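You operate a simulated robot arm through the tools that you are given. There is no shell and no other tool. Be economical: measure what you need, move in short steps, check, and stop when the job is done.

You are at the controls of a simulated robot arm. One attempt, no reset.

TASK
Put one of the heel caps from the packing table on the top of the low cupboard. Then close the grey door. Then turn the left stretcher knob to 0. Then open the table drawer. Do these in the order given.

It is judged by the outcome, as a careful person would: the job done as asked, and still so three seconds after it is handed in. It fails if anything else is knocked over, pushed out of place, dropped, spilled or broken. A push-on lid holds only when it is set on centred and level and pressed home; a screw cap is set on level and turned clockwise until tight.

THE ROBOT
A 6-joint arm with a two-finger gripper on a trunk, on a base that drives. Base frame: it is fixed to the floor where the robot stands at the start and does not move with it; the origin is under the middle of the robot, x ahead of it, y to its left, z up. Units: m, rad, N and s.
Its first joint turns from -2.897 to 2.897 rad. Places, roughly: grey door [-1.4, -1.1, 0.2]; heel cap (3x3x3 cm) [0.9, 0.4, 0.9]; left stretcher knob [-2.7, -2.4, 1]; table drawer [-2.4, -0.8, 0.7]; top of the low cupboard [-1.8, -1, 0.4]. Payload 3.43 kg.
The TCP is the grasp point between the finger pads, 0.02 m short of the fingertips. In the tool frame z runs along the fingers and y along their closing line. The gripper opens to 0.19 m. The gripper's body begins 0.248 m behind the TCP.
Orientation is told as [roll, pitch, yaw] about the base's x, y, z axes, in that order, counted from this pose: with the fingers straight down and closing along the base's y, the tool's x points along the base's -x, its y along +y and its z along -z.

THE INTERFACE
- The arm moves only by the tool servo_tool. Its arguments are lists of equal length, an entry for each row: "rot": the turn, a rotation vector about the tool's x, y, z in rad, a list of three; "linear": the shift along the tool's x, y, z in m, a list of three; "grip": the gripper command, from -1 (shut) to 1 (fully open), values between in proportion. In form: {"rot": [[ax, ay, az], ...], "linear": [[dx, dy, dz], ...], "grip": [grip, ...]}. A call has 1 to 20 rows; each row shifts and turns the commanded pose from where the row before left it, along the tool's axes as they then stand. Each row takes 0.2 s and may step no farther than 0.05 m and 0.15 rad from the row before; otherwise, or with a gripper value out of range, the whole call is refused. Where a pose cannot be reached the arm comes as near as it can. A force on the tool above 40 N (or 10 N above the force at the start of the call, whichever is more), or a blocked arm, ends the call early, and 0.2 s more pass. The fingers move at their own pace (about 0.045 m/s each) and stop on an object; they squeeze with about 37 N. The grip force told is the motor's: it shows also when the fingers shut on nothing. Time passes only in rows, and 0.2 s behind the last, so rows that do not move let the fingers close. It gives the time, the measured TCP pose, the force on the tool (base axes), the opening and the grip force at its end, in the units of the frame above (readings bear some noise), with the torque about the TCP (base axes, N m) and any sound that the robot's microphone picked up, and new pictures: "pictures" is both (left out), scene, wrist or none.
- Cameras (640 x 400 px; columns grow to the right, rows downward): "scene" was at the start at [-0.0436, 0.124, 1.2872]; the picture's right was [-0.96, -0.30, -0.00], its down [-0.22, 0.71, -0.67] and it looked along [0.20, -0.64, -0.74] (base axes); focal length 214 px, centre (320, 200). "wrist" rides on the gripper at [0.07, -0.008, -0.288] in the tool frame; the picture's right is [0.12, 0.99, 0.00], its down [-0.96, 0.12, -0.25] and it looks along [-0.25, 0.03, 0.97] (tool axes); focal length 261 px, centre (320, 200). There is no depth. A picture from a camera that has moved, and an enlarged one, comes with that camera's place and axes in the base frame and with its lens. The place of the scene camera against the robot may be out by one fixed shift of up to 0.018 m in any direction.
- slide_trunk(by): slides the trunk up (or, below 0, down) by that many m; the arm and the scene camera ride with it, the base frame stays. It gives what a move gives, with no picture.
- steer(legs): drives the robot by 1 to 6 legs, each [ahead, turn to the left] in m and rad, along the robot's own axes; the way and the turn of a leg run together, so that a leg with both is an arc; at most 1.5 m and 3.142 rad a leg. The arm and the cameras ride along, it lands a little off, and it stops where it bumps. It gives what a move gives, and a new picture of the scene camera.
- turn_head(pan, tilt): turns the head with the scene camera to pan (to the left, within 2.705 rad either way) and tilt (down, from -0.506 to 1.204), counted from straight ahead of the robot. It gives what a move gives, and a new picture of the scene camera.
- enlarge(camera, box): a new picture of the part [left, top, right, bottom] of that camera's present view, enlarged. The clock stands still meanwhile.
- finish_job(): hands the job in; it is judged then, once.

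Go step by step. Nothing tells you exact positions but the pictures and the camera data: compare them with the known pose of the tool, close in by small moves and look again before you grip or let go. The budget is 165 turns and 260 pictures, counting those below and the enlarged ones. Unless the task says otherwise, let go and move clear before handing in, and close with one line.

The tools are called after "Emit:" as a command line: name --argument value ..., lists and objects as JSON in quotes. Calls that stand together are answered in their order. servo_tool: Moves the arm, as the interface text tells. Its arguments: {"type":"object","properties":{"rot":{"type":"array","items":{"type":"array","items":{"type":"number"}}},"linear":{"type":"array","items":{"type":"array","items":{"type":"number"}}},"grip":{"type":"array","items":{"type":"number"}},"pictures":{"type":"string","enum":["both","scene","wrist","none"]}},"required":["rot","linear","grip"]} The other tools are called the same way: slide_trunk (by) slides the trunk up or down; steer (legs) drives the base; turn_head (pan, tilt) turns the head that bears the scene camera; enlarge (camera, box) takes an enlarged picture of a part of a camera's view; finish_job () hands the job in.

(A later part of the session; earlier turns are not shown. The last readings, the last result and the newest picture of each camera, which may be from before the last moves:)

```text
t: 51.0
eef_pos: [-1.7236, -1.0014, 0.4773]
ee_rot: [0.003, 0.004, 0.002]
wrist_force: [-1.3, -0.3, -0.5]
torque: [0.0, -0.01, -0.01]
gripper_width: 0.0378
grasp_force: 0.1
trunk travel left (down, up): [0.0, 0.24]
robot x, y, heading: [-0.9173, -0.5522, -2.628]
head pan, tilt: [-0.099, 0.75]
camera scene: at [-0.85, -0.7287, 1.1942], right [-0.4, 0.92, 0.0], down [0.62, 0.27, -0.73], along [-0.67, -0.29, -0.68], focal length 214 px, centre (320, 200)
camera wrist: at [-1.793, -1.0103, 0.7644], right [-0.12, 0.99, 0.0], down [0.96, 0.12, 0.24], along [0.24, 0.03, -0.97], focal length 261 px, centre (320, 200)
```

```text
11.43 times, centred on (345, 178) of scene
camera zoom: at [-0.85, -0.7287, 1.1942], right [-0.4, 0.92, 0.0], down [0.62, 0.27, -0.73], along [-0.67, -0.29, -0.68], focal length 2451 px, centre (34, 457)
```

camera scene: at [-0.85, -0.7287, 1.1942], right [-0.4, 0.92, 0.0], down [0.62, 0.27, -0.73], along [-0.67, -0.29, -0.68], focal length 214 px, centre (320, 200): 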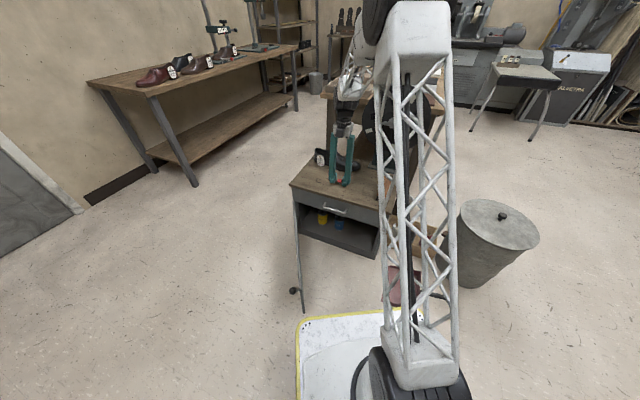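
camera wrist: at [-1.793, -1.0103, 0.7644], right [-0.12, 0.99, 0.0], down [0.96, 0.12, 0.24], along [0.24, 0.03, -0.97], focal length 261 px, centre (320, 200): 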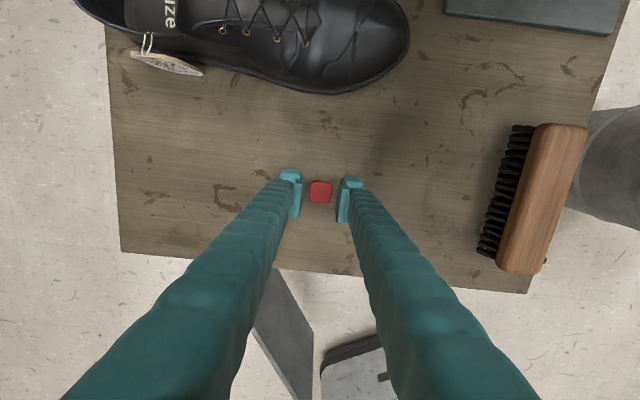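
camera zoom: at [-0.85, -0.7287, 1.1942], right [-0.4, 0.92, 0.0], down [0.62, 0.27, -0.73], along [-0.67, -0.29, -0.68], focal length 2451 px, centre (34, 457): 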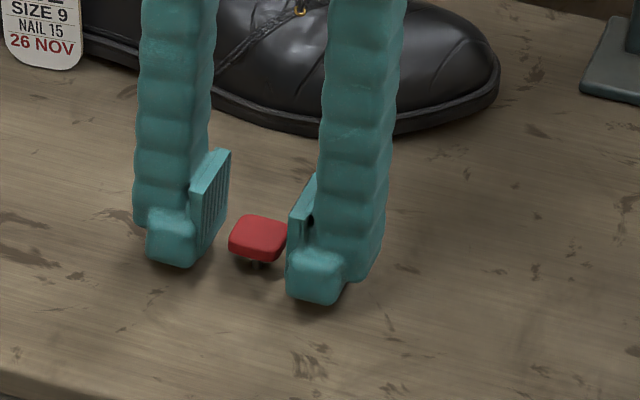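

The cap stands freely on the cupboard top. I'll rise straight up, then move over to the outside (−y side) of the open door, which I take to be hinged near (-1.62, -1.24) with its free end near (-1.20, -0.96).

Emit:
servo_tool --rot '[[0, 0, 0], [0, 0, 0], [0, 0, 0], [0, 0, 0], [0, 0, 0], [0, 0, 0], [0, 0, 0], [0, 0, 0], [0, 0, 0], [0, 0, 0], [0, 0, 0], [0, 0, 0], [0, 0, 0], [0, 0, 0], [0, 0, 0], [0, 0, 0]]' --linear '[[0, 0, -0.01], [0, 0, -0.03], [0, 0, -0.04], [0, 0, -0.045], [0, 0, -0.045], [0, 0, -0.045], [-0.0474, -0.0129, 0], [-0.0474, -0.0129, 0], [-0.0474, -0.0129, 0], [-0.0474, -0.0129, 0], [-0.0474, -0.0129, 0], [-0.0474, -0.0129, 0], [-0.0474, -0.0129, 0], [-0.0474, -0.0129, 0], [-0.0474, -0.0129, 0], [-0.0474, -0.0129, 0]]' --grip '[-0.6, -0.6, -0.6, -0.6, -0.6, -1, -1, -1, -1, -1, -1, -1, -1, -1, -1, -1]'

```text
t: 54.4
eef_pos: [-1.2465, -1.1295, 0.6912]
ee_rot: [0.002, 0.003, -0.001]
wrist_force: [-0.4, -0.6, -0.5]
torque: [0.01, -0.06, 0.0]
gripper_width: 0.0
grasp_force: 34.3
trunk travel left (down, up): [0.0, 0.24]
robot x, y, heading: [-0.9188, -0.556, -2.632]
head pan, tilt: [-0.099, 0.75]
camera scene: at [-0.8502, -0.7289, 1.1942], right [-0.4, 0.92, 0.0], down [0.62, 0.27, -0.73], along [-0.67, -0.29, -0.68], focal length 214 px, centre (320, 200)
camera wrist: at [-1.3169, -1.1391, 0.9783], right [-0.12, 0.99, 0.0], down [0.96, 0.12, 0.24], along [0.24, 0.03, -0.97], focal length 261 px, centre (320, 200)
```

scene: 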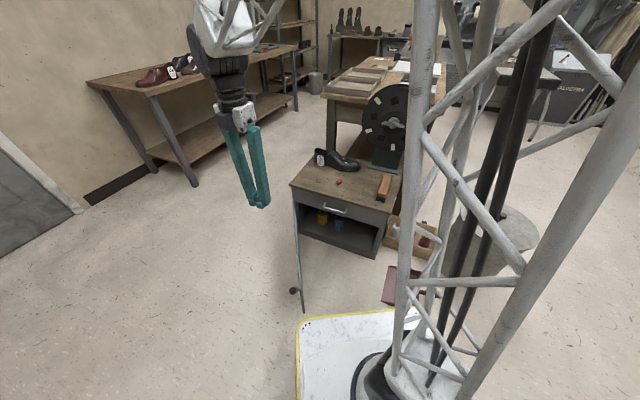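
wrist: 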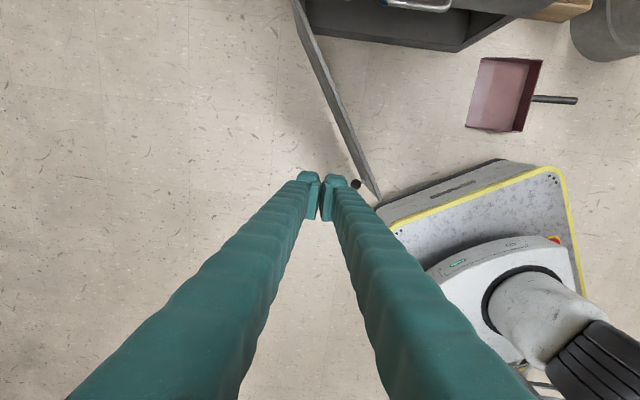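

The view confirms the door: free end near (-1.175, -0.967), open about 58°, top at z≈0.33. I'll align the tool with the door, outside it.

Emit:
servo_tool --rot '[[0, 0, 0.1443], [0, 0, 0.1443], [0, 0, 0.1443], [0, 0, 0.1443], [0, 0, 0.1443], [0, 0, 0.1443], [0, 0, 0.1443], [0, 0, 0], [0, 0, 0], [0, 0, 0], [0, 0, 0], [0, 0, 0]]' --linear '[[0, 0, 0], [0, 0, 0], [0, 0, 0], [0, 0, 0], [0, 0, 0], [0, 0, 0], [0, 0, 0], [0, 0, 0.047], [0, 0, 0.047], [0, 0, 0.047], [0, 0, 0.047], [0, 0, 0.047]]' --grip '[-1, -1, -1, -1, -1, -1, -1, -1, -1, -1, -1, -1]'

```text
t: 57.0
eef_pos: [-1.2493, -1.1285, 0.4567]
ee_rot: [-0.005, 0.005, -1.01]
wrist_force: [0.3, -0.1, 0.5]
torque: [-0.11, 0.04, 0.02]
gripper_width: 0.0001
grasp_force: 34.2
trunk travel left (down, up): [0.0, 0.24]
robot x, y, heading: [-0.9174, -0.5528, -2.63]
head pan, tilt: [-0.099, 0.75]
camera scene: at [-0.8496, -0.7284, 1.1944], right [-0.4, 0.92, 0.0], down [0.62, 0.27, -0.73], along [-0.67, -0.29, -0.68], focal length 214 px, centre (320, 200)
camera wrist: at [-1.2934, -1.0733, 0.7432], right [0.78, 0.63, 0.0], down [0.61, -0.75, 0.24], along [0.15, -0.19, -0.97], focal length 261 px, centre (320, 200)
```

scene: 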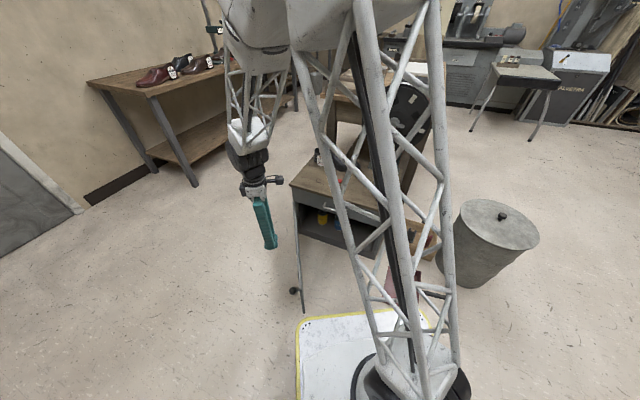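
wrist: 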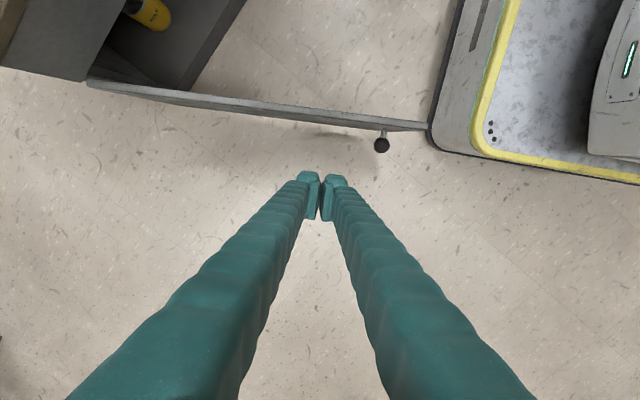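

Aligned with the door. Descending to door mid-height and tilting the tool slightly so the fingertips lead.

Emit:
servo_tool --rot '[[0, 0, 0], [0, 0, 0], [0, 0, 0], [0, 0, 0], [0, 0, 0], [0, 0.15, 0], [0, 0.15, 0]]' --linear '[[0, 0, 0.047], [0, 0, 0.047], [0, 0, 0.047], [0, 0, 0.047], [0, 0, 0.047], [0, 0, 0], [0, 0, 0]]' --grip '[-1, -1, -1, -1, -1, -1, -1]'

```text
t: 58.6
eef_pos: [-1.2509, -1.1293, 0.2194]
ee_rot: [-0.007, 0.306, -1.012]
wrist_force: [-0.8, 0.3, 0.3]
torque: [-0.06, -0.14, -0.04]
gripper_width: 0.0
grasp_force: 34.1
trunk travel left (down, up): [0.0, 0.24]
robot x, y, heading: [-0.918, -0.5517, -2.631]
head pan, tilt: [-0.099, 0.75]
camera scene: at [-0.8501, -0.7287, 1.1943], right [-0.4, 0.92, 0.0], down [0.62, 0.27, -0.73], along [-0.67, -0.29, -0.68], focal length 214 px, centre (320, 200)
camera wrist: at [-1.2483, -1.149, 0.5144], right [0.78, 0.62, 0.03], down [0.63, -0.78, -0.05], along [-0.01, 0.06, -1.0], focal length 261 px, centre (320, 200)
```

scene: 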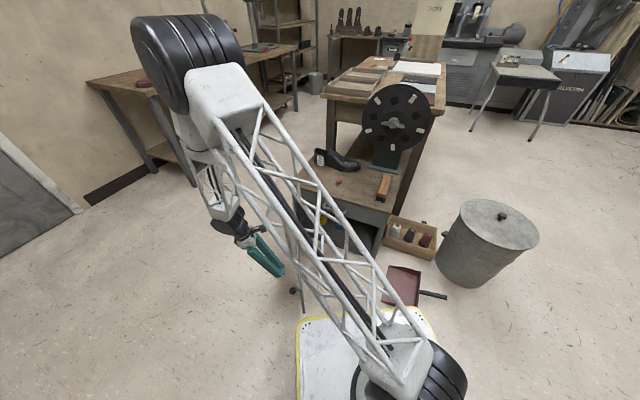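
wrist: 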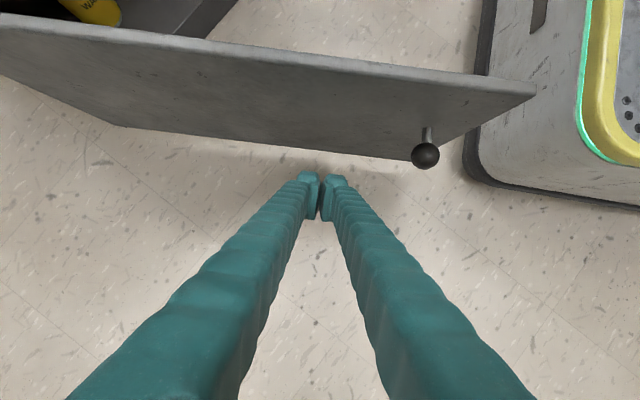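

Now pushing toward the door and starting the closing arc.

Emit:
servo_tool --rot '[[0, 0, 0], [0, 0, 0], [0.0296, 0, -0.0955], [0.0296, 0, -0.0955], [0.0296, 0, -0.0955], [0.0296, 0, -0.0955]]' --linear '[[0.0382, 0, 0.0118], [0.0382, 0, 0.0118], [0.0373, -0.002, 0.0115], [0.0373, -0.002, 0.0115], [0.0373, -0.002, 0.0115], [0.0373, -0.002, 0.0115]]' --grip '[-1, -1, -1, -1, -1, -1]'

```text
t: 60.0
eef_pos: [-1.3995, -0.9484, 0.2212]
ee_rot: [-0.001, 0.303, -0.609]
wrist_force: [-0.2, -0.1, -0.3]
torque: [0.02, 0.04, -0.06]
gripper_width: 0.0001
grasp_force: 34.7
trunk travel left (down, up): [0.0, 0.24]
robot x, y, heading: [-0.9167, -0.5518, -2.631]
head pan, tilt: [-0.099, 0.75]
camera scene: at [-0.8497, -0.7289, 1.1942], right [-0.4, 0.92, 0.0], down [0.62, 0.27, -0.73], along [-0.67, -0.29, -0.68], focal length 214 px, centre (320, 200)
camera wrist: at [-1.3898, -0.9663, 0.5162], right [0.47, 0.88, 0.03], down [0.88, -0.47, -0.05], along [-0.03, 0.05, -1.0], focal length 261 px, centre (320, 200)
```

scene: 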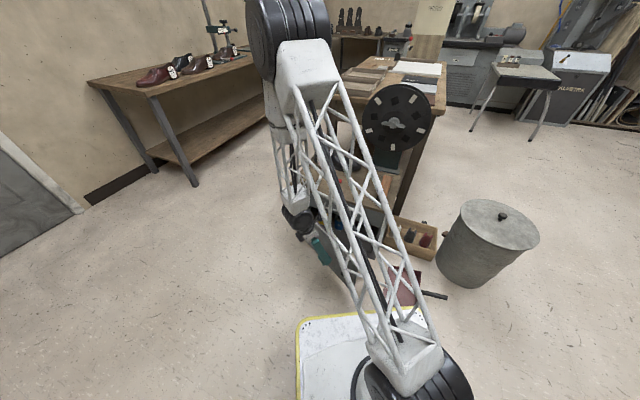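
wrist: 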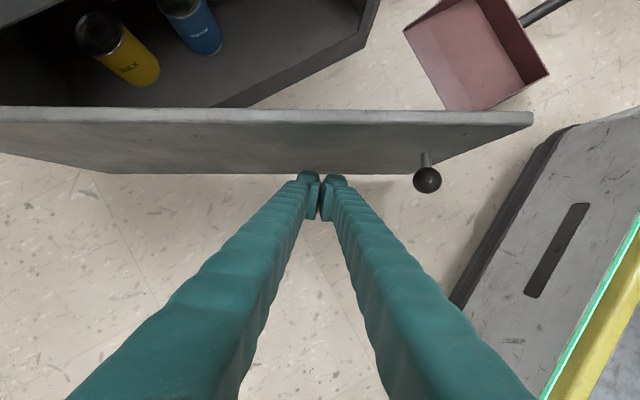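

Door is swinging; it will clear the dustpan. Continuing the arc.

Emit:
servo_tool --rot '[[0.0296, 0, -0.0955], [0.0296, 0, -0.0955], [0.0296, 0, -0.0955], [0.0296, 0, -0.0955]]' --linear '[[0.0373, -0.002, 0.0115], [0.0373, -0.002, 0.0115], [0.0373, -0.002, 0.0115], [0.0373, -0.002, 0.0115]]' --grip '[-1, -1, -1, -1]'

```text
t: 61.0
eef_pos: [-1.544, -0.889, 0.222]
ee_rot: [0.001, 0.305, -0.206]
wrist_force: [-0.5, 0.0, -0.3]
torque: [0.06, 0.07, -0.01]
gripper_width: 0.0
grasp_force: 34.2
trunk travel left (down, up): [0.0, 0.24]
robot x, y, heading: [-0.9187, -0.5515, -2.625]
head pan, tilt: [-0.099, 0.75]
camera scene: at [-0.8498, -0.7288, 1.1942], right [-0.4, 0.92, 0.0], down [0.62, 0.27, -0.73], along [-0.67, -0.29, -0.68], focal length 214 px, centre (320, 200)
camera wrist: at [-1.5271, -0.9009, 0.5176], right [0.09, 1.0, 0.04], down [0.99, -0.09, -0.05], along [-0.05, 0.04, -1.0], focal length 261 px, centre (320, 200)
```

scene: 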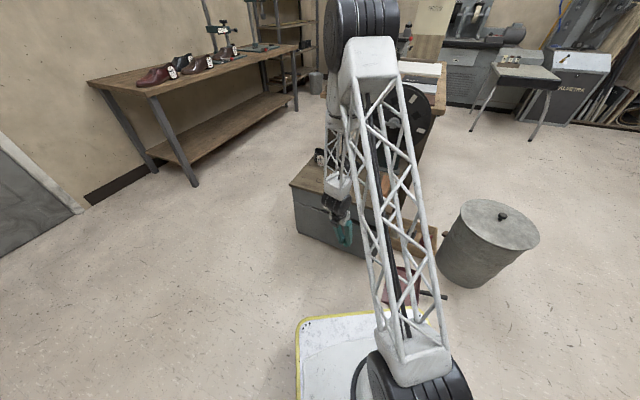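
wrist: 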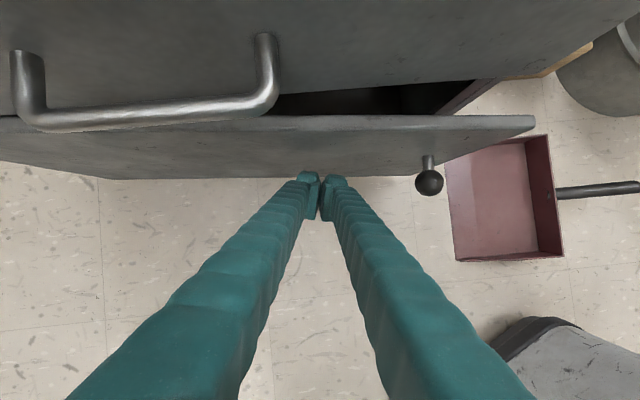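

Almost closed, and the drawer handle stays clear to the left. Finishing with smaller steps.

Emit:
servo_tool --rot '[[0.0296, 0, -0.0955], [0.0148, 0, -0.0478], [0.0148, 0, -0.0478], [0, 0, 0], [0, 0, 0]]' --linear '[[0.0373, -0.002, 0.0115], [0.0187, -0.001, 0.0058], [0.0187, -0.001, 0.0058], [0.0096, 0, 0.003], [0.0096, 0, 0.003]]' --grip '[-1, -1, -1, -1, -1]'

```text
t: 61.6
eef_pos: [-1.5912, -0.8806, 0.2201]
ee_rot: [0.004, 0.294, -0.057]
wrist_force: [1.7, 0.6, 0.1]
torque: [0.0, 0.06, 0.0]
gripper_width: 0.0003
grasp_force: 34.0
trunk travel left (down, up): [0.0, 0.24]
robot x, y, heading: [-0.9177, -0.5517, -2.627]
head pan, tilt: [-0.099, 0.75]
stopped in row 3: the force on the tool passed its limit at 62 N (the readings are from after the stop); the commanded pose is now the measured one
camera scene: at [-0.8494, -0.7284, 1.1942], right [-0.4, 0.92, 0.0], down [0.62, 0.27, -0.73], along [-0.67, -0.29, -0.68], focal length 214 px, centre (320, 200)
camera wrist: at [-1.5781, -0.8909, 0.5156], right [-0.06, 1.0, 0.04], down [1.0, 0.06, -0.04], along [-0.04, 0.04, -1.0], focal length 261 px, centre (320, 200)
```

scene: 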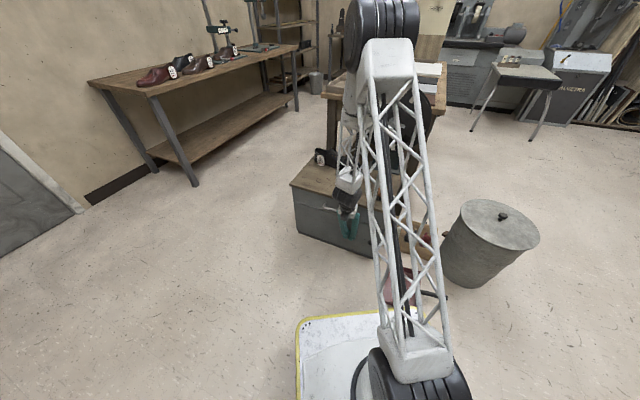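
wrist: 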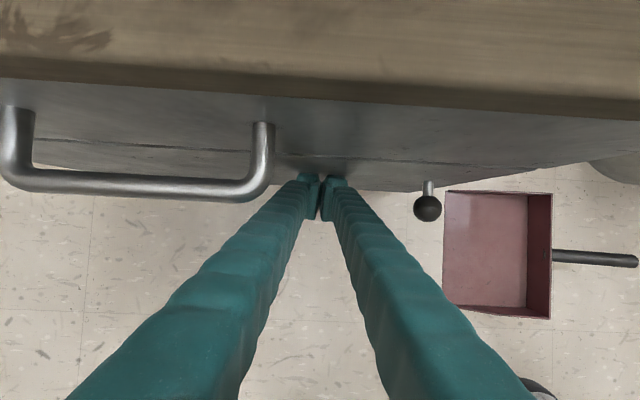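

The door is flush with the drawer front. Backing away, levelling the tool, and rising.

Emit:
servo_tool --rot '[[0, 0, 0], [0, 0, 0], [0, 0, 0], [0, 0, 0], [0, -0.15, 0], [0, -0.145, 0], [0, 0, 0], [0, 0, 0], [0, 0, 0], [0, 0, 0], [0, 0, 0], [0, 0, 0], [0, 0, 0], [0, 0, 0], [0, 0, 0]]' --linear '[[-0.0382, 0, -0.0118], [-0.0382, 0, -0.0118], [-0.0382, 0, -0.0118], [-0.0382, 0, -0.0118], [0, 0, 0], [0, 0, 0], [0, 0, -0.049], [0, 0, -0.049], [0, 0, -0.049], [0, 0, -0.049], [0, 0, -0.049], [0, 0, -0.049], [0, 0, -0.049], [0, 0, -0.049], [0, 0, -0.049]]' --grip '[-1, -1, -1, -1, -1, -1, -1, -1, -1, -1, -1, -1, -1, -1, -1]'

Emit:
slide_trunk --by 0.2

Emit:
turn_head --pan 0.3 --tilt 0.45

```text
t: 64.8
eef_pos: [-1.4228, -0.8897, 0.6372]
ee_rot: [-0.014, 0.055, -0.058]
wrist_force: [-0.4, 1.0, -0.9]
torque: [0.07, -0.09, 0.0]
gripper_width: 0.0
grasp_force: 33.9
out of reach, approached as far as the arm can: row 4, 6, 7
trunk travel left (down, up): [0.0, 0.24]
robot x, y, heading: [-0.9155, -0.5539, -2.627]
head pan, tilt: [-0.099, 0.75]
camera scene: at [-0.8498, -0.7287, 1.1941], right [-0.4, 0.92, 0.0], down [0.62, 0.27, -0.73], along [-0.67, -0.29, -0.68], focal length 214 px, centre (320, 200)
camera wrist: at [-1.4776, -0.8917, 0.9287], right [-0.06, 1.0, -0.01], down [0.98, 0.06, 0.19], along [0.19, 0.01, -0.98], focal length 261 px, centre (320, 200)
```

scene: 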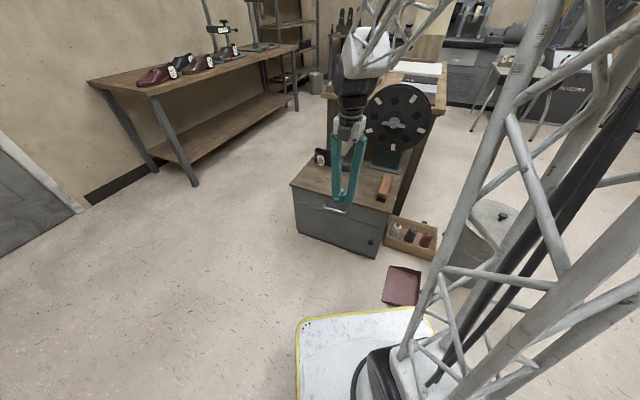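
wrist: 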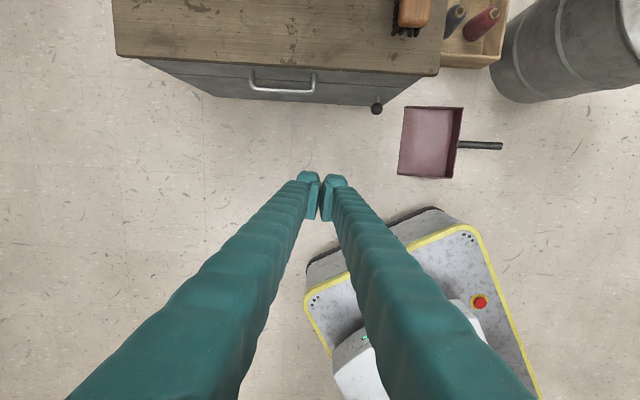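

```text
t: 67.0
eef_pos: [-1.4236, -0.8898, 0.8386]
ee_rot: [-0.014, 0.058, -0.057]
wrist_force: [-0.3, 0.2, -0.6]
torque: [0.0, -0.01, -0.01]
gripper_width: 0.0001
grasp_force: 34.4
trunk travel left (down, up): [-0.2, 0.04]
robot x, y, heading: [-0.9157, -0.5517, -2.629]
head pan, tilt: [-0.099, 0.75]
```

```text
t: 67.9
eef_pos: [-1.4224, -0.8896, 0.8386]
ee_rot: [-0.013, 0.057, -0.057]
wrist_force: [0.4, 0.5, -0.4]
torque: [0.01, 0.02, 0.01]
gripper_width: 0.0
grasp_force: 34.3
trunk travel left (down, up): [-0.2, 0.04]
robot x, y, heading: [-0.9195, -0.5518, -2.625]
head pan, tilt: [0.3, 0.45]
camera scene: at [-0.8367, -0.7619, 1.4206], right [-0.73, 0.69, 0.0], down [0.3, 0.32, -0.9], along [-0.62, -0.65, -0.44], focal length 214 px, centre (320, 200)
```

scene: 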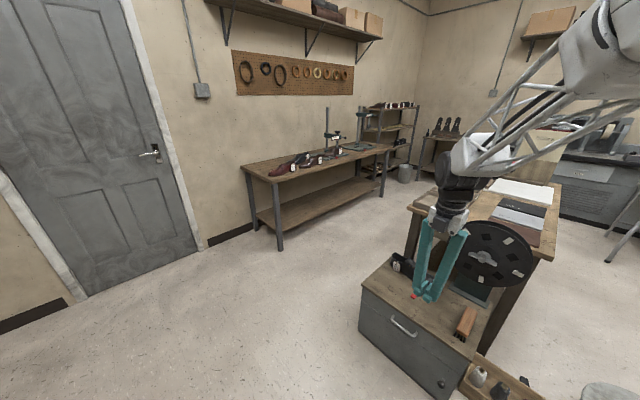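

Zooming in on the stretchers on the far bench.

Emit:
enlarge --camera "scene" --box '[240, 90, 420, 200]'

```text
3.56 times, centred on (330, 145) of scene
camera zoom: at [-0.8367, -0.7619, 1.4206], right [-0.73, 0.69, 0.0], down [0.3, 0.32, -0.9], along [-0.62, -0.65, -0.44], focal length 763 px, centre (284, 396)
```

zoom: 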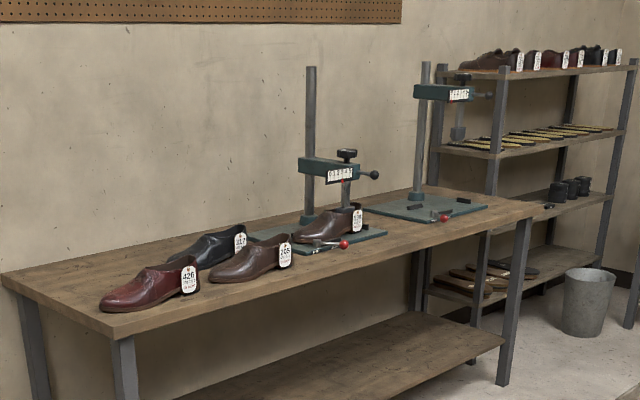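

Two stretchers stand on the left bench, each with a knob on top and a scale plate; the left one (x≈-2.6) is the one meant. I'll raise and retract the arm, then drive round the cupboard into the aisle in front of that bench.

Emit:
servo_tool --rot '[[0, -0.055, 0], [0, 0, 0], [0, 0, 0], [0, 0, 0], [0, 0, 0], [0, 0, 0]]' --linear '[[0, 0, 0], [0, 0, -0.049], [0, 0, -0.049], [0, 0, -0.049], [-0.03, 0.02, -0.03], [-0.03, 0.02, -0.03]]' --grip '[-1, -1, -1, -1, -1, -1]' --pictures "none"

Emit:
steer --legs '[[0, 0.73], [1.16, 0]]'

```text
t: 69.3
eef_pos: [-1.3594, -0.8515, 1.0448]
ee_rot: [-0.015, 0.0, -0.056]
wrist_force: [-1.0, -0.9, -0.5]
torque: [0.22, -0.23, -0.03]
gripper_width: 0.0001
grasp_force: 34.3
trunk travel left (down, up): [-0.2, 0.04]
robot x, y, heading: [-0.9147, -0.5543, -2.627]
head pan, tilt: [0.3, 0.45]
```

```text
t: 77.2
eef_pos: [-1.4356, -2.1613, 1.0453]
ee_rot: [-0.013, 0.002, 0.659]
wrist_force: [0.5, -0.8, 0.6]
torque: [0.03, -0.01, 0.0]
gripper_width: 0.0001
grasp_force: 33.9
trunk travel left (down, up): [-0.2, 0.04]
robot x, y, heading: [-1.299, -1.6422, -1.916]
head pan, tilt: [0.3, 0.45]
camera scene: at [-1.1025, -1.7453, 1.4207], right [-1.0, 0.04, 0.0], down [0.02, 0.43, -0.9], along [-0.04, -0.9, -0.44], focal length 214 px, centre (320, 200)
```

scene: 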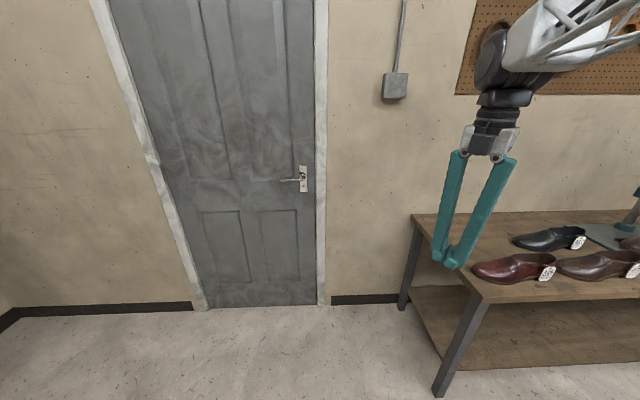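

Now turning right along the aisle and driving toward the stretchers.

Emit:
steer --legs '[[0, -1.226], [0.9, 0]]'

Emit:
turn_head --pan 0.9 --tilt 0.5

```text
t: 85.0
eef_pos: [-2.7178, -1.7314, 1.0454]
ee_rot: [-0.014, 0.002, -0.535]
wrist_force: [0.0, 0.2, -0.4]
torque: [0.01, -0.01, 0.0]
gripper_width: 0.0
grasp_force: 34.1
trunk travel left (down, up): [-0.2, 0.04]
robot x, y, heading: [-2.1858, -1.6683, -3.106]
head pan, tilt: [0.3, 0.45]
camera scene: at [-2.2145, -1.8944, 1.4207], right [-0.33, 0.94, 0.0], down [0.41, 0.14, -0.9], along [-0.85, -0.3, -0.44], focal length 214 px, centre (320, 200)
```

scene: 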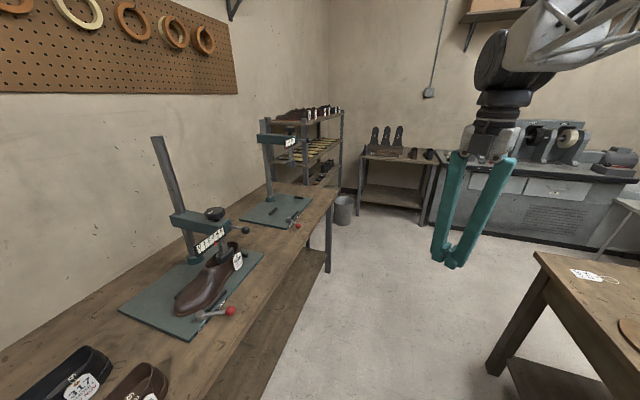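

```text
t: 86.0
eef_pos: [-2.7187, -1.7316, 1.0456]
ee_rot: [-0.014, 0.001, -0.536]
wrist_force: [0.4, 0.3, -0.4]
torque: [-0.01, -0.02, 0.0]
gripper_width: 0.0
grasp_force: 34.0
trunk travel left (down, up): [-0.2, 0.04]
robot x, y, heading: [-2.1875, -1.6648, -3.109]
head pan, tilt: [0.901, 0.499]
camera scene: at [-2.1817, -1.9374, 1.4162], right [-0.8, 0.59, 0.0], down [0.28, 0.39, -0.88], along [-0.52, -0.71, -0.48], focal length 214 px, centre (320, 200)
```

scene: 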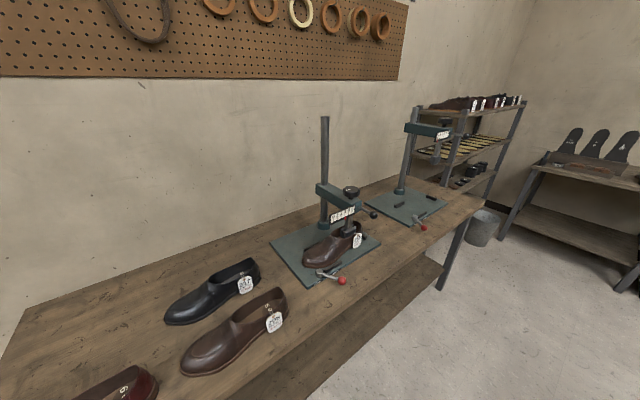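

Emit:
enlarge --camera "scene" --box '[300, 160, 400, 250]'

```text
4.44 times, centred on (350, 205) of scene
camera zoom: at [-2.1817, -1.9374, 1.4162], right [-0.8, 0.59, 0.0], down [0.28, 0.39, -0.88], along [-0.52, -0.71, -0.48], focal length 953 px, centre (187, 178)
```

zoom: 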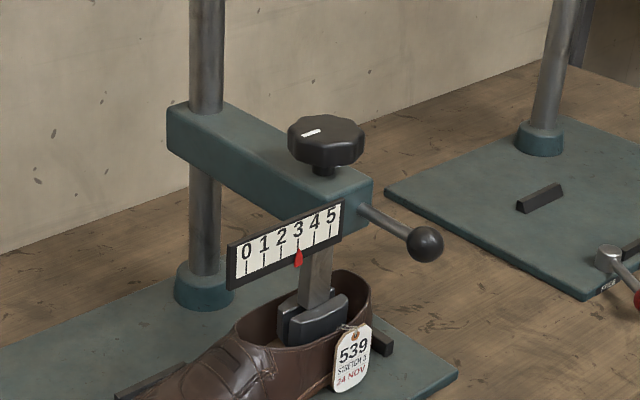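

The left stretcher has a vertical-axis knob on top with a white mark, and a 0–5 scale whose red pointer is at 3. I'll drive up and face it.

Emit:
slide_trunk --by 0.04

Emit:
steer --legs '[[0.42, 0], [0, 1.53]]'

Emit:
turn_head --pan -0.4 --tilt 0.6

```text
t: 86.8
eef_pos: [-2.718, -1.7312, 1.0853]
ee_rot: [-0.015, 0.0, -0.536]
wrist_force: [0.6, -0.1, 0.4]
torque: [0.0, 0.05, 0.02]
gripper_width: 0.0
grasp_force: 34.1
trunk travel left (down, up): [-0.24, 0.0]
robot x, y, heading: [-2.1869, -1.6687, -3.103]
head pan, tilt: [0.901, 0.499]
```

```text
t: 93.4
eef_pos: [-2.5548, -2.217, 1.0866]
ee_rot: [-0.014, 0.001, 1.018]
wrist_force: [-0.5, -0.5, 0.2]
torque: [-0.04, -0.01, 0.0]
gripper_width: 0.0
grasp_force: 34.3
trunk travel left (down, up): [-0.24, 0.0]
robot x, y, heading: [-2.6043, -1.6852, -1.55]
head pan, tilt: [0.901, 0.499]
camera scene: at [-2.3448, -1.6756, 1.4562], right [-0.61, -0.79, 0.0], down [-0.38, 0.29, -0.88], along [0.7, -0.53, -0.48], focal length 214 px, centre (320, 200)
```

scene: 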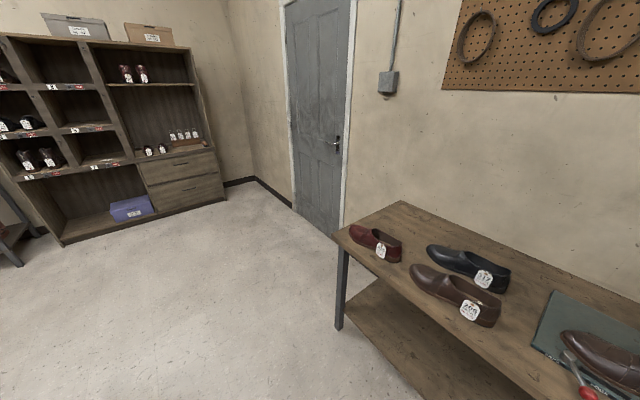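

```text
t: 94.9
eef_pos: [-2.5545, -2.2157, 1.0861]
ee_rot: [-0.013, 0.002, 1.017]
wrist_force: [0.5, 0.5, 0.7]
torque: [0.02, -0.02, -0.01]
gripper_width: 0.0
grasp_force: 34.4
trunk travel left (down, up): [-0.24, 0.0]
robot x, y, heading: [-2.6087, -1.6862, -1.554]
head pan, tilt: [-0.4, 0.6]
camera scene: at [-2.45, -1.7024, 1.4471], right [-0.93, 0.37, 0.0], down [0.21, 0.52, -0.83], along [-0.31, -0.77, -0.56], focal length 214 px, centre (320, 200)
```

scene: 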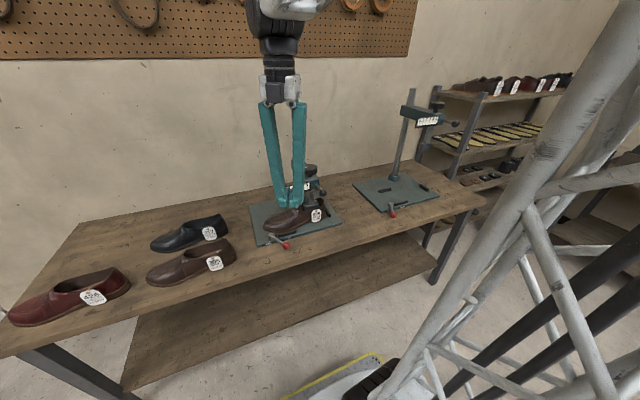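

Raising the tool and looking down at the knob from the wrist.

Emit:
servo_tool --rot '[[0, 0, 0], [0, 0, 0], [0, 0, 0], [0, 0, 0], [0, 0, 0], [0, 0, 0]]' --linear '[[0, 0, -0.045], [0, 0, -0.045], [0, 0, -0.045], [0, 0, -0.025], [0.03, 0, 0], [0.03, 0, 0]]' --grip '[-1, -1, -1, 0, 0, 0]'

```text
t: 96.3
eef_pos: [-2.5884, -2.2664, 1.2462]
ee_rot: [-0.017, 0.003, 1.016]
wrist_force: [-0.1, 0.4, 0.6]
torque: [-0.13, 0.06, -0.03]
gripper_width: 0.0699
grasp_force: 0.0
trunk travel left (down, up): [-0.24, 0.0]
robot x, y, heading: [-2.6109, -1.6839, -1.559]
head pan, tilt: [-0.4, 0.6]
camera scene: at [-2.4499, -1.7017, 1.4471], right [-0.93, 0.37, 0.0], down [0.21, 0.52, -0.83], along [-0.31, -0.77, -0.56], focal length 214 px, centre (320, 200)
camera wrist: at [-2.6225, -2.3282, 1.534], right [-0.91, 0.42, -0.01], down [0.4, 0.88, 0.24], along [0.12, 0.21, -0.97], focal length 261 px, centre (320, 200)
```

scene: 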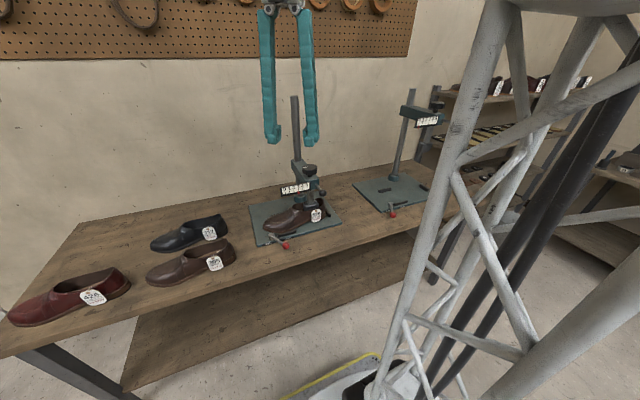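
wrist: 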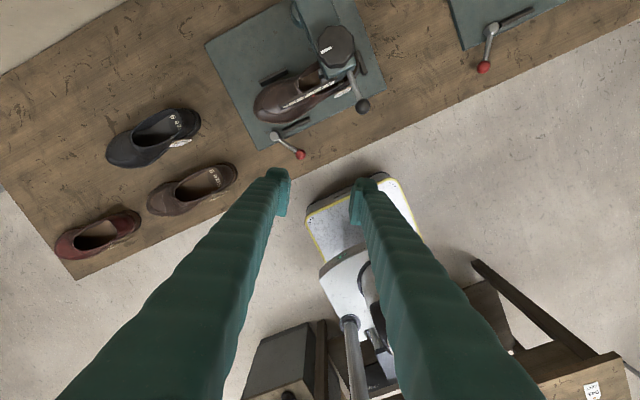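

Emit:
enlarge --camera "scene" --box '[260, 140, 350, 215]'

Emit:
enlarge --camera "wrist" --box '[260, 0, 400, 120]'

```text
5.33 times, centred on (305, 178) of scene
camera zoom: at [-2.4499, -1.7017, 1.4471], right [-0.93, 0.37, 0.0], down [0.21, 0.52, -0.83], along [-0.31, -0.77, -0.56], focal length 1144 px, centre (400, 320)
```

zoom: 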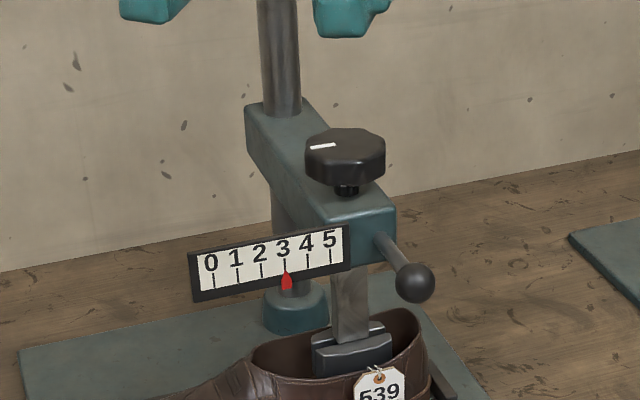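

```text
3.33 times, centred on (330, 60) of wrist
camera zoom: at [-2.6225, -2.3282, 1.534], right [-0.91, 0.42, -0.01], down [0.4, 0.88, 0.24], along [0.12, 0.21, -0.97], focal length 869 px, centre (287, 667)
```

zoom: 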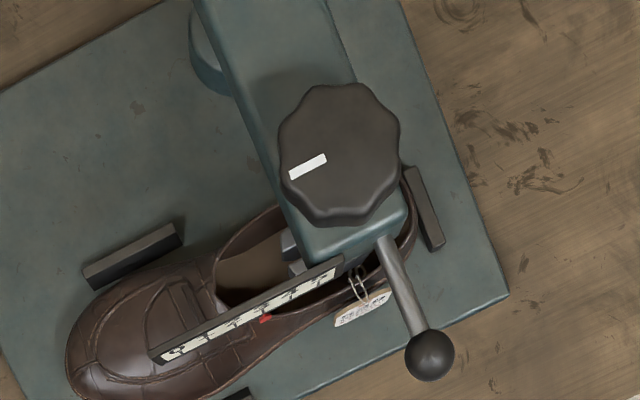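

Knob centre is about (-2.697, -2.452), top near z≈1.055. The pointer reads 3. Moving above it with the fingers open wider than the knob.

Emit:
servo_tool --rot '[[0, 0, 0], [0, 0, 0], [0, 0, 0], [0, 0, 0], [0, 0, 0], [0.015, 0, 0]]' --linear '[[0.043, -0.001, 0], [0.043, -0.001, 0], [0.043, -0.001, 0], [0.043, -0.001, 0], [0.043, -0.001, 0], [0, 0, 0.04]]' --grip '[0.1, 0.1, 0.1, 0.1, 0.1, 0.1]'

Emit:
enlarge --camera "wrist" --box '[220, 100, 420, 250]'

```text
t: 97.7
eef_pos: [-2.6984, -2.4513, 1.2056]
ee_rot: [-0.03, 0.002, 1.016]
wrist_force: [-0.3, -0.3, -0.1]
torque: [0.07, -0.05, 0.01]
gripper_width: 0.1046
grasp_force: 0.1
trunk travel left (down, up): [-0.24, 0.0]
robot x, y, heading: [-2.6061, -1.684, -1.554]
head pan, tilt: [-0.4, 0.6]
camera scene: at [-2.4501, -1.7027, 1.4471], right [-0.93, 0.37, 0.0], down [0.21, 0.52, -0.82], along [-0.31, -0.77, -0.57], focal length 214 px, centre (320, 200)
camera wrist: at [-2.7365, -2.5119, 1.4929], right [-0.91, 0.42, -0.03], down [0.4, 0.88, 0.24], along [0.13, 0.21, -0.97], focal length 261 px, centre (320, 200)
```

scene: 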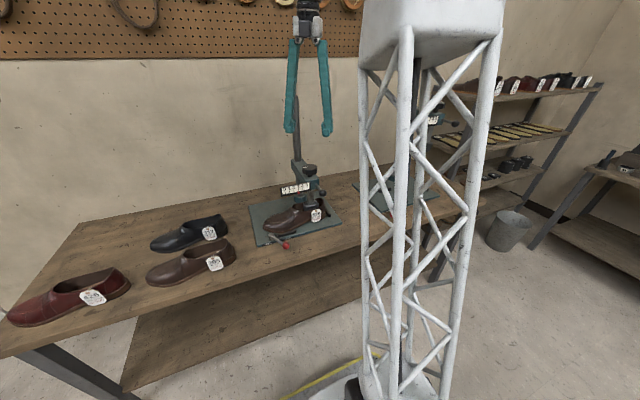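
wrist: 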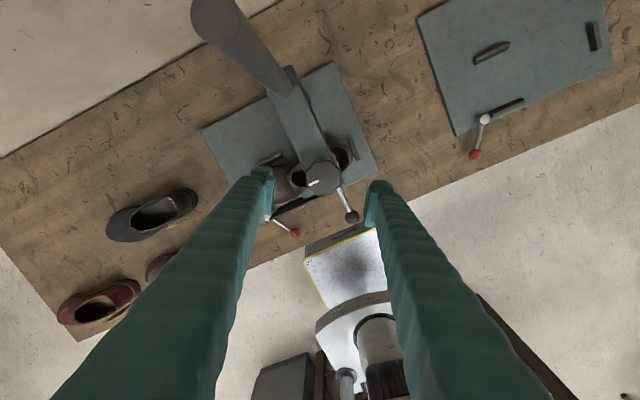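

```text
2.67 times, centred on (320, 175) of wrist
camera zoom: at [-2.7365, -2.5119, 1.4929], right [-0.91, 0.42, -0.03], down [0.4, 0.88, 0.24], along [0.13, 0.21, -0.97], focal length 695 px, centre (320, 267)
```

zoom: 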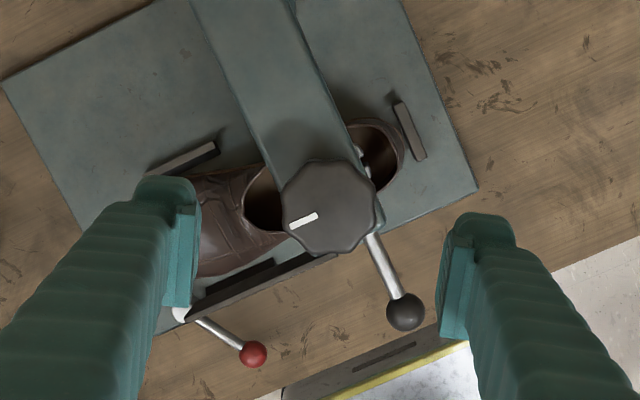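

Well centred. I'll assume counter-clockwise lowers the value, so pre-rotate the wrist clockwise to leave room for turning.

Emit:
servo_tool --rot '[[-0.03, 0, 0], [0, 0, 0.147], [0, 0, 0.147], [0, 0, 0.147], [0, 0, 0.147], [0, 0, 0.147], [0, 0, 0.147], [0, 0, 0.147], [0, 0, 0.147], [0, 0, 0.147], [0, 0, 0.147], [0, 0, 0.147], [0, 0, 0.147], [0, 0, 0.147], [0, 0, 0.147], [0, 0, 0.147], [0, 0, 0.147], [0, 0, 0.147]]' --linear '[[0, 0, 0], [0, 0, 0], [0, 0, 0], [0, 0, 0], [0, 0, 0], [0, 0, 0], [0, 0, 0], [0, 0, 0], [0, 0, 0], [0, 0, 0], [0, 0, 0], [0, 0, 0], [0, 0, 0], [0, 0, 0], [0, 0, 0], [0, 0, 0], [0, 0, 0], [0, 0, 0]]' --grip '[0.1, 0.1, 0.1, 0.1, 0.1, 0.1, 0.1, 0.1, 0.1, 0.1, 0.1, 0.1, 0.1, 0.1, 0.1, 0.1, 0.1, 0.1]'

Emit:
enlarge --camera "wrist" --box '[220, 100, 420, 250]'

```text
t: 101.5
eef_pos: [-2.6967, -2.4511, 1.2071]
ee_rot: [-0.001, -0.002, -1.484]
wrist_force: [-0.1, 0.4, 0.5]
torque: [0.02, 0.0, -0.02]
gripper_width: 0.1043
grasp_force: 0.2
trunk travel left (down, up): [-0.24, 0.0]
robot x, y, heading: [-2.6083, -1.6868, -1.549]
head pan, tilt: [-0.4, 0.6]
camera scene: at [-2.4501, -1.7024, 1.4471], right [-0.93, 0.37, 0.0], down [0.21, 0.52, -0.83], along [-0.31, -0.77, -0.56], focal length 214 px, centre (320, 200)
camera wrist: at [-2.7119, -2.3822, 1.4938], right [0.98, 0.2, 0.0], down [0.2, -0.95, 0.25], along [0.05, -0.24, -0.97], focal length 261 px, centre (320, 200)
```

scene: 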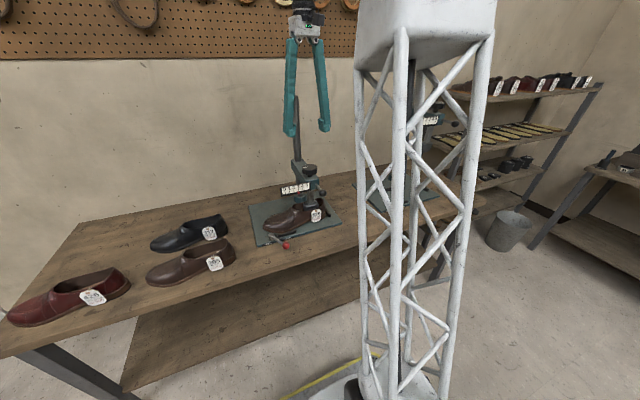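
wrist: 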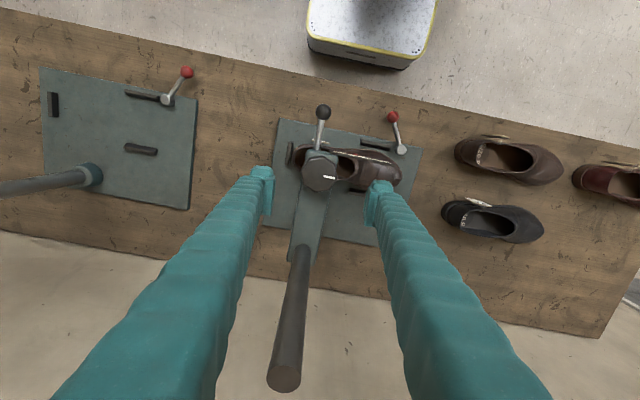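

```text
2.67 times, centred on (320, 175) of wrist
camera zoom: at [-2.7119, -2.3822, 1.4938], right [0.98, 0.2, 0.0], down [0.2, -0.95, 0.25], along [0.05, -0.24, -0.97], focal length 695 px, centre (320, 267)
```

zoom: 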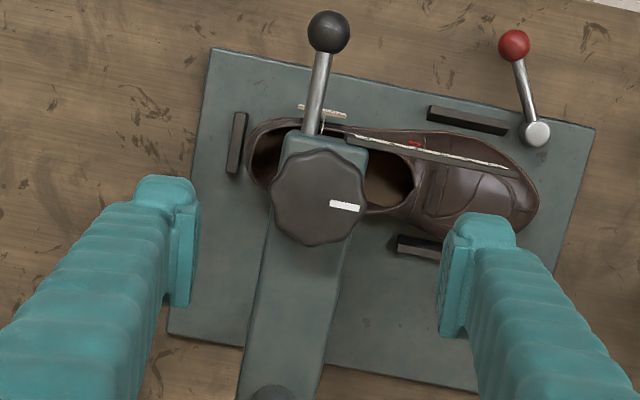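

Centre it finely and lower to just around the knob, staying above the scale plate.

Emit:
servo_tool --rot '[[0, 0, 0], [0, 0, 0], [0, 0, 0], [0, 0, 0], [0, 0, 0]]' --linear '[[0.0028, -0.0028, 0.035], [0, 0, 0.04], [0, 0, 0.04], [0, 0, 0.03], [0, 0, 0.01]]' --grip '[0.1, 0.1, 0.1, 0.1, 0.1]'

Emit:
enlarge --camera "scene" --box '[260, 140, 350, 215]'

Emit:
enlarge --camera "wrist" --box '[220, 100, 420, 250]'

```text
t: 102.7
eef_pos: [-2.7003, -2.45, 1.051]
ee_rot: [-0.001, -0.002, -1.481]
wrist_force: [0.1, -0.6, -0.4]
torque: [-0.02, 0.02, -0.05]
gripper_width: 0.1043
grasp_force: 0.1
trunk travel left (down, up): [-0.24, 0.0]
robot x, y, heading: [-2.6073, -1.6884, -1.557]
head pan, tilt: [-0.4, 0.6]
camera scene: at [-2.4501, -1.7024, 1.4471], right [-0.93, 0.37, 0.0], down [0.21, 0.52, -0.83], along [-0.31, -0.77, -0.56], focal length 214 px, centre (320, 200)
camera wrist: at [-2.7152, -2.3796, 1.3385], right [0.98, 0.21, 0.0], down [0.2, -0.95, 0.25], along [0.05, -0.24, -0.97], focal length 261 px, centre (320, 200)
```

scene: 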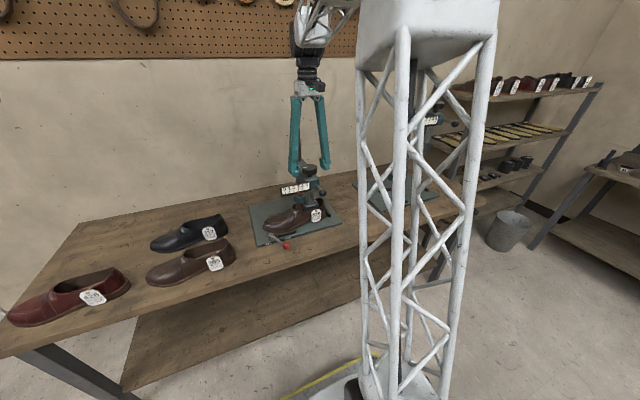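
wrist: 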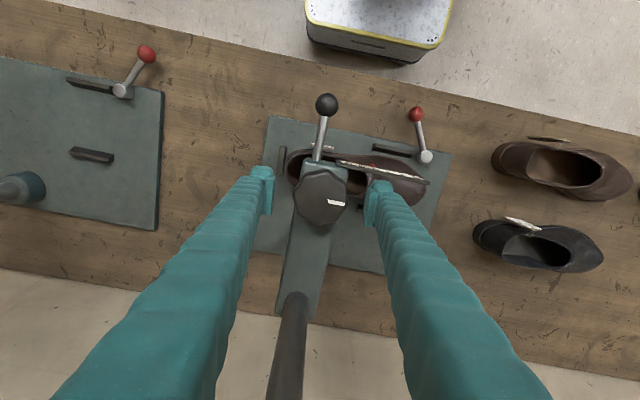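

```text
5.33 times, centred on (305, 178) of scene
camera zoom: at [-2.4501, -1.7024, 1.4471], right [-0.93, 0.37, 0.0], down [0.21, 0.52, -0.83], along [-0.31, -0.77, -0.56], focal length 1144 px, centre (400, 320)
```

zoom: 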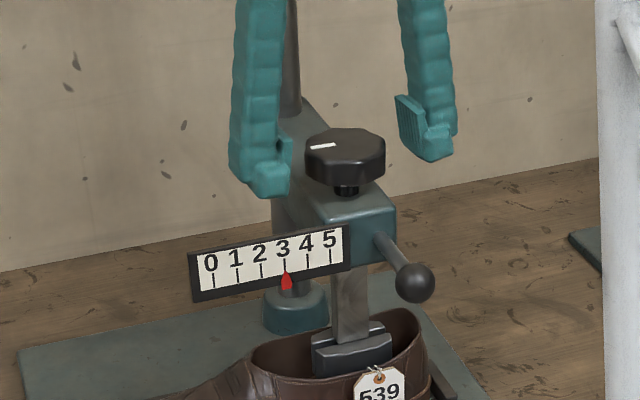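

```text
2.67 times, centred on (320, 175) of wrist
camera zoom: at [-2.7152, -2.3796, 1.3385], right [0.98, 0.21, 0.0], down [0.2, -0.95, 0.25], along [0.05, -0.24, -0.97], focal length 695 px, centre (320, 267)
```

zoom: 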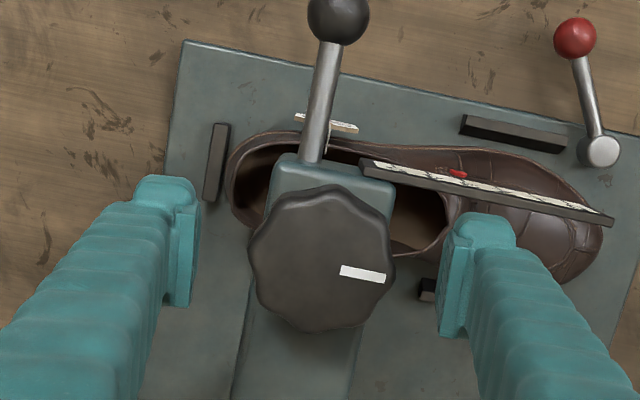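

Tips are level with the knob's underside, well above the scale plate. Closing on the knob.

Emit:
servo_tool --rot '[[0, 0, 0], [0, 0, 0], [0, 0, 0], [0, 0, 0], [0, 0, 0], [0, 0, 0], [0, 0, 0]]' --linear '[[0, 0, 0.004], [0, 0, 0], [0, 0, 0], [0, 0, 0], [0, 0, 0], [0, 0, 0], [0, 0, 0]]' --grip '[-0.1, -0.3, -0.5, -0.7, -1, -1, -1]' --pictures "none"

Emit:
enlarge --camera "scene" --box '[260, 140, 350, 215]'

```text
t: 104.3
eef_pos: [-2.6988, -2.4496, 1.0484]
ee_rot: [-0.002, -0.002, -1.481]
wrist_force: [7.0, -1.1, -0.2]
torque: [0.01, -0.09, 0.02]
gripper_width: 0.0602
grasp_force: 45.2
trunk travel left (down, up): [-0.24, 0.0]
robot x, y, heading: [-2.6065, -1.6829, -1.552]
head pan, tilt: [-0.4, 0.6]
```

```text
5.33 times, centred on (305, 178) of scene
camera zoom: at [-2.4498, -1.7024, 1.4471], right [-0.93, 0.37, 0.0], down [0.21, 0.52, -0.83], along [-0.31, -0.77, -0.56], focal length 1144 px, centre (400, 320)
```

zoom: 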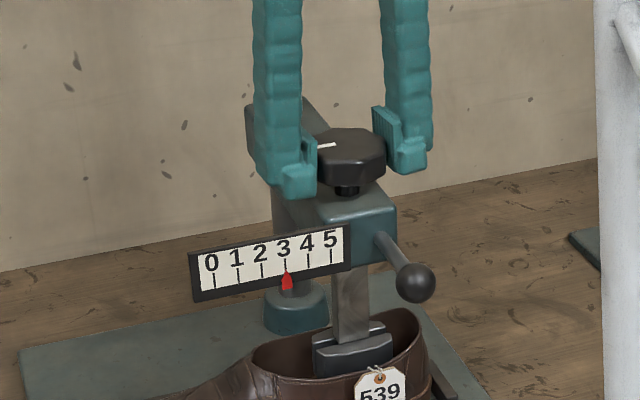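

Gripped (0.060). Turning counter-clockwise by 0.4 rad and checking the pointer.

Emit:
servo_tool --rot '[[0, 0, -0.1], [0, 0, -0.1], [0, 0, -0.1], [0, 0, -0.1], [0, 0, 0]]' --linear '[[0, 0, 0], [0, 0, 0], [0, 0, 0], [0, 0, 0], [0, 0, 0]]' --grip '[-1, -1, -1, -1, -1]' --pictures "none"

Emit:
enlarge --camera "scene" --box '[260, 140, 350, 215]'

```text
t: 105.5
eef_pos: [-2.6992, -2.4495, 1.0467]
ee_rot: [-0.003, -0.001, -1.079]
wrist_force: [12.4, -0.1, 10.4]
torque: [0.08, -0.24, 0.0]
gripper_width: 0.0607
grasp_force: 45.1
trunk travel left (down, up): [-0.24, 0.0]
robot x, y, heading: [-2.6082, -1.686, -1.554]
head pan, tilt: [-0.4, 0.6]
```

```text
5.33 times, centred on (305, 178) of scene
camera zoom: at [-2.4494, -1.702, 1.4472], right [-0.93, 0.37, 0.0], down [0.21, 0.52, -0.83], along [-0.31, -0.77, -0.56], focal length 1144 px, centre (400, 320)
```

zoom: 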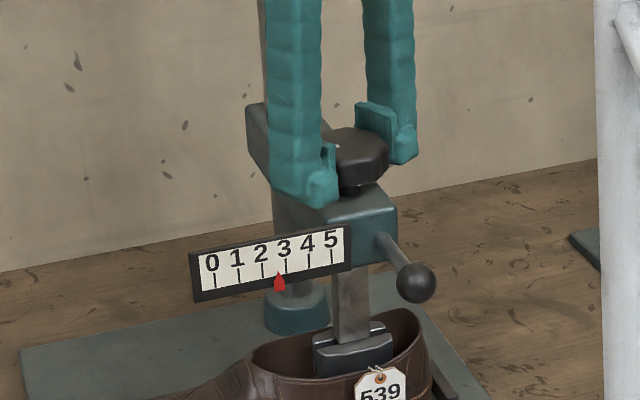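

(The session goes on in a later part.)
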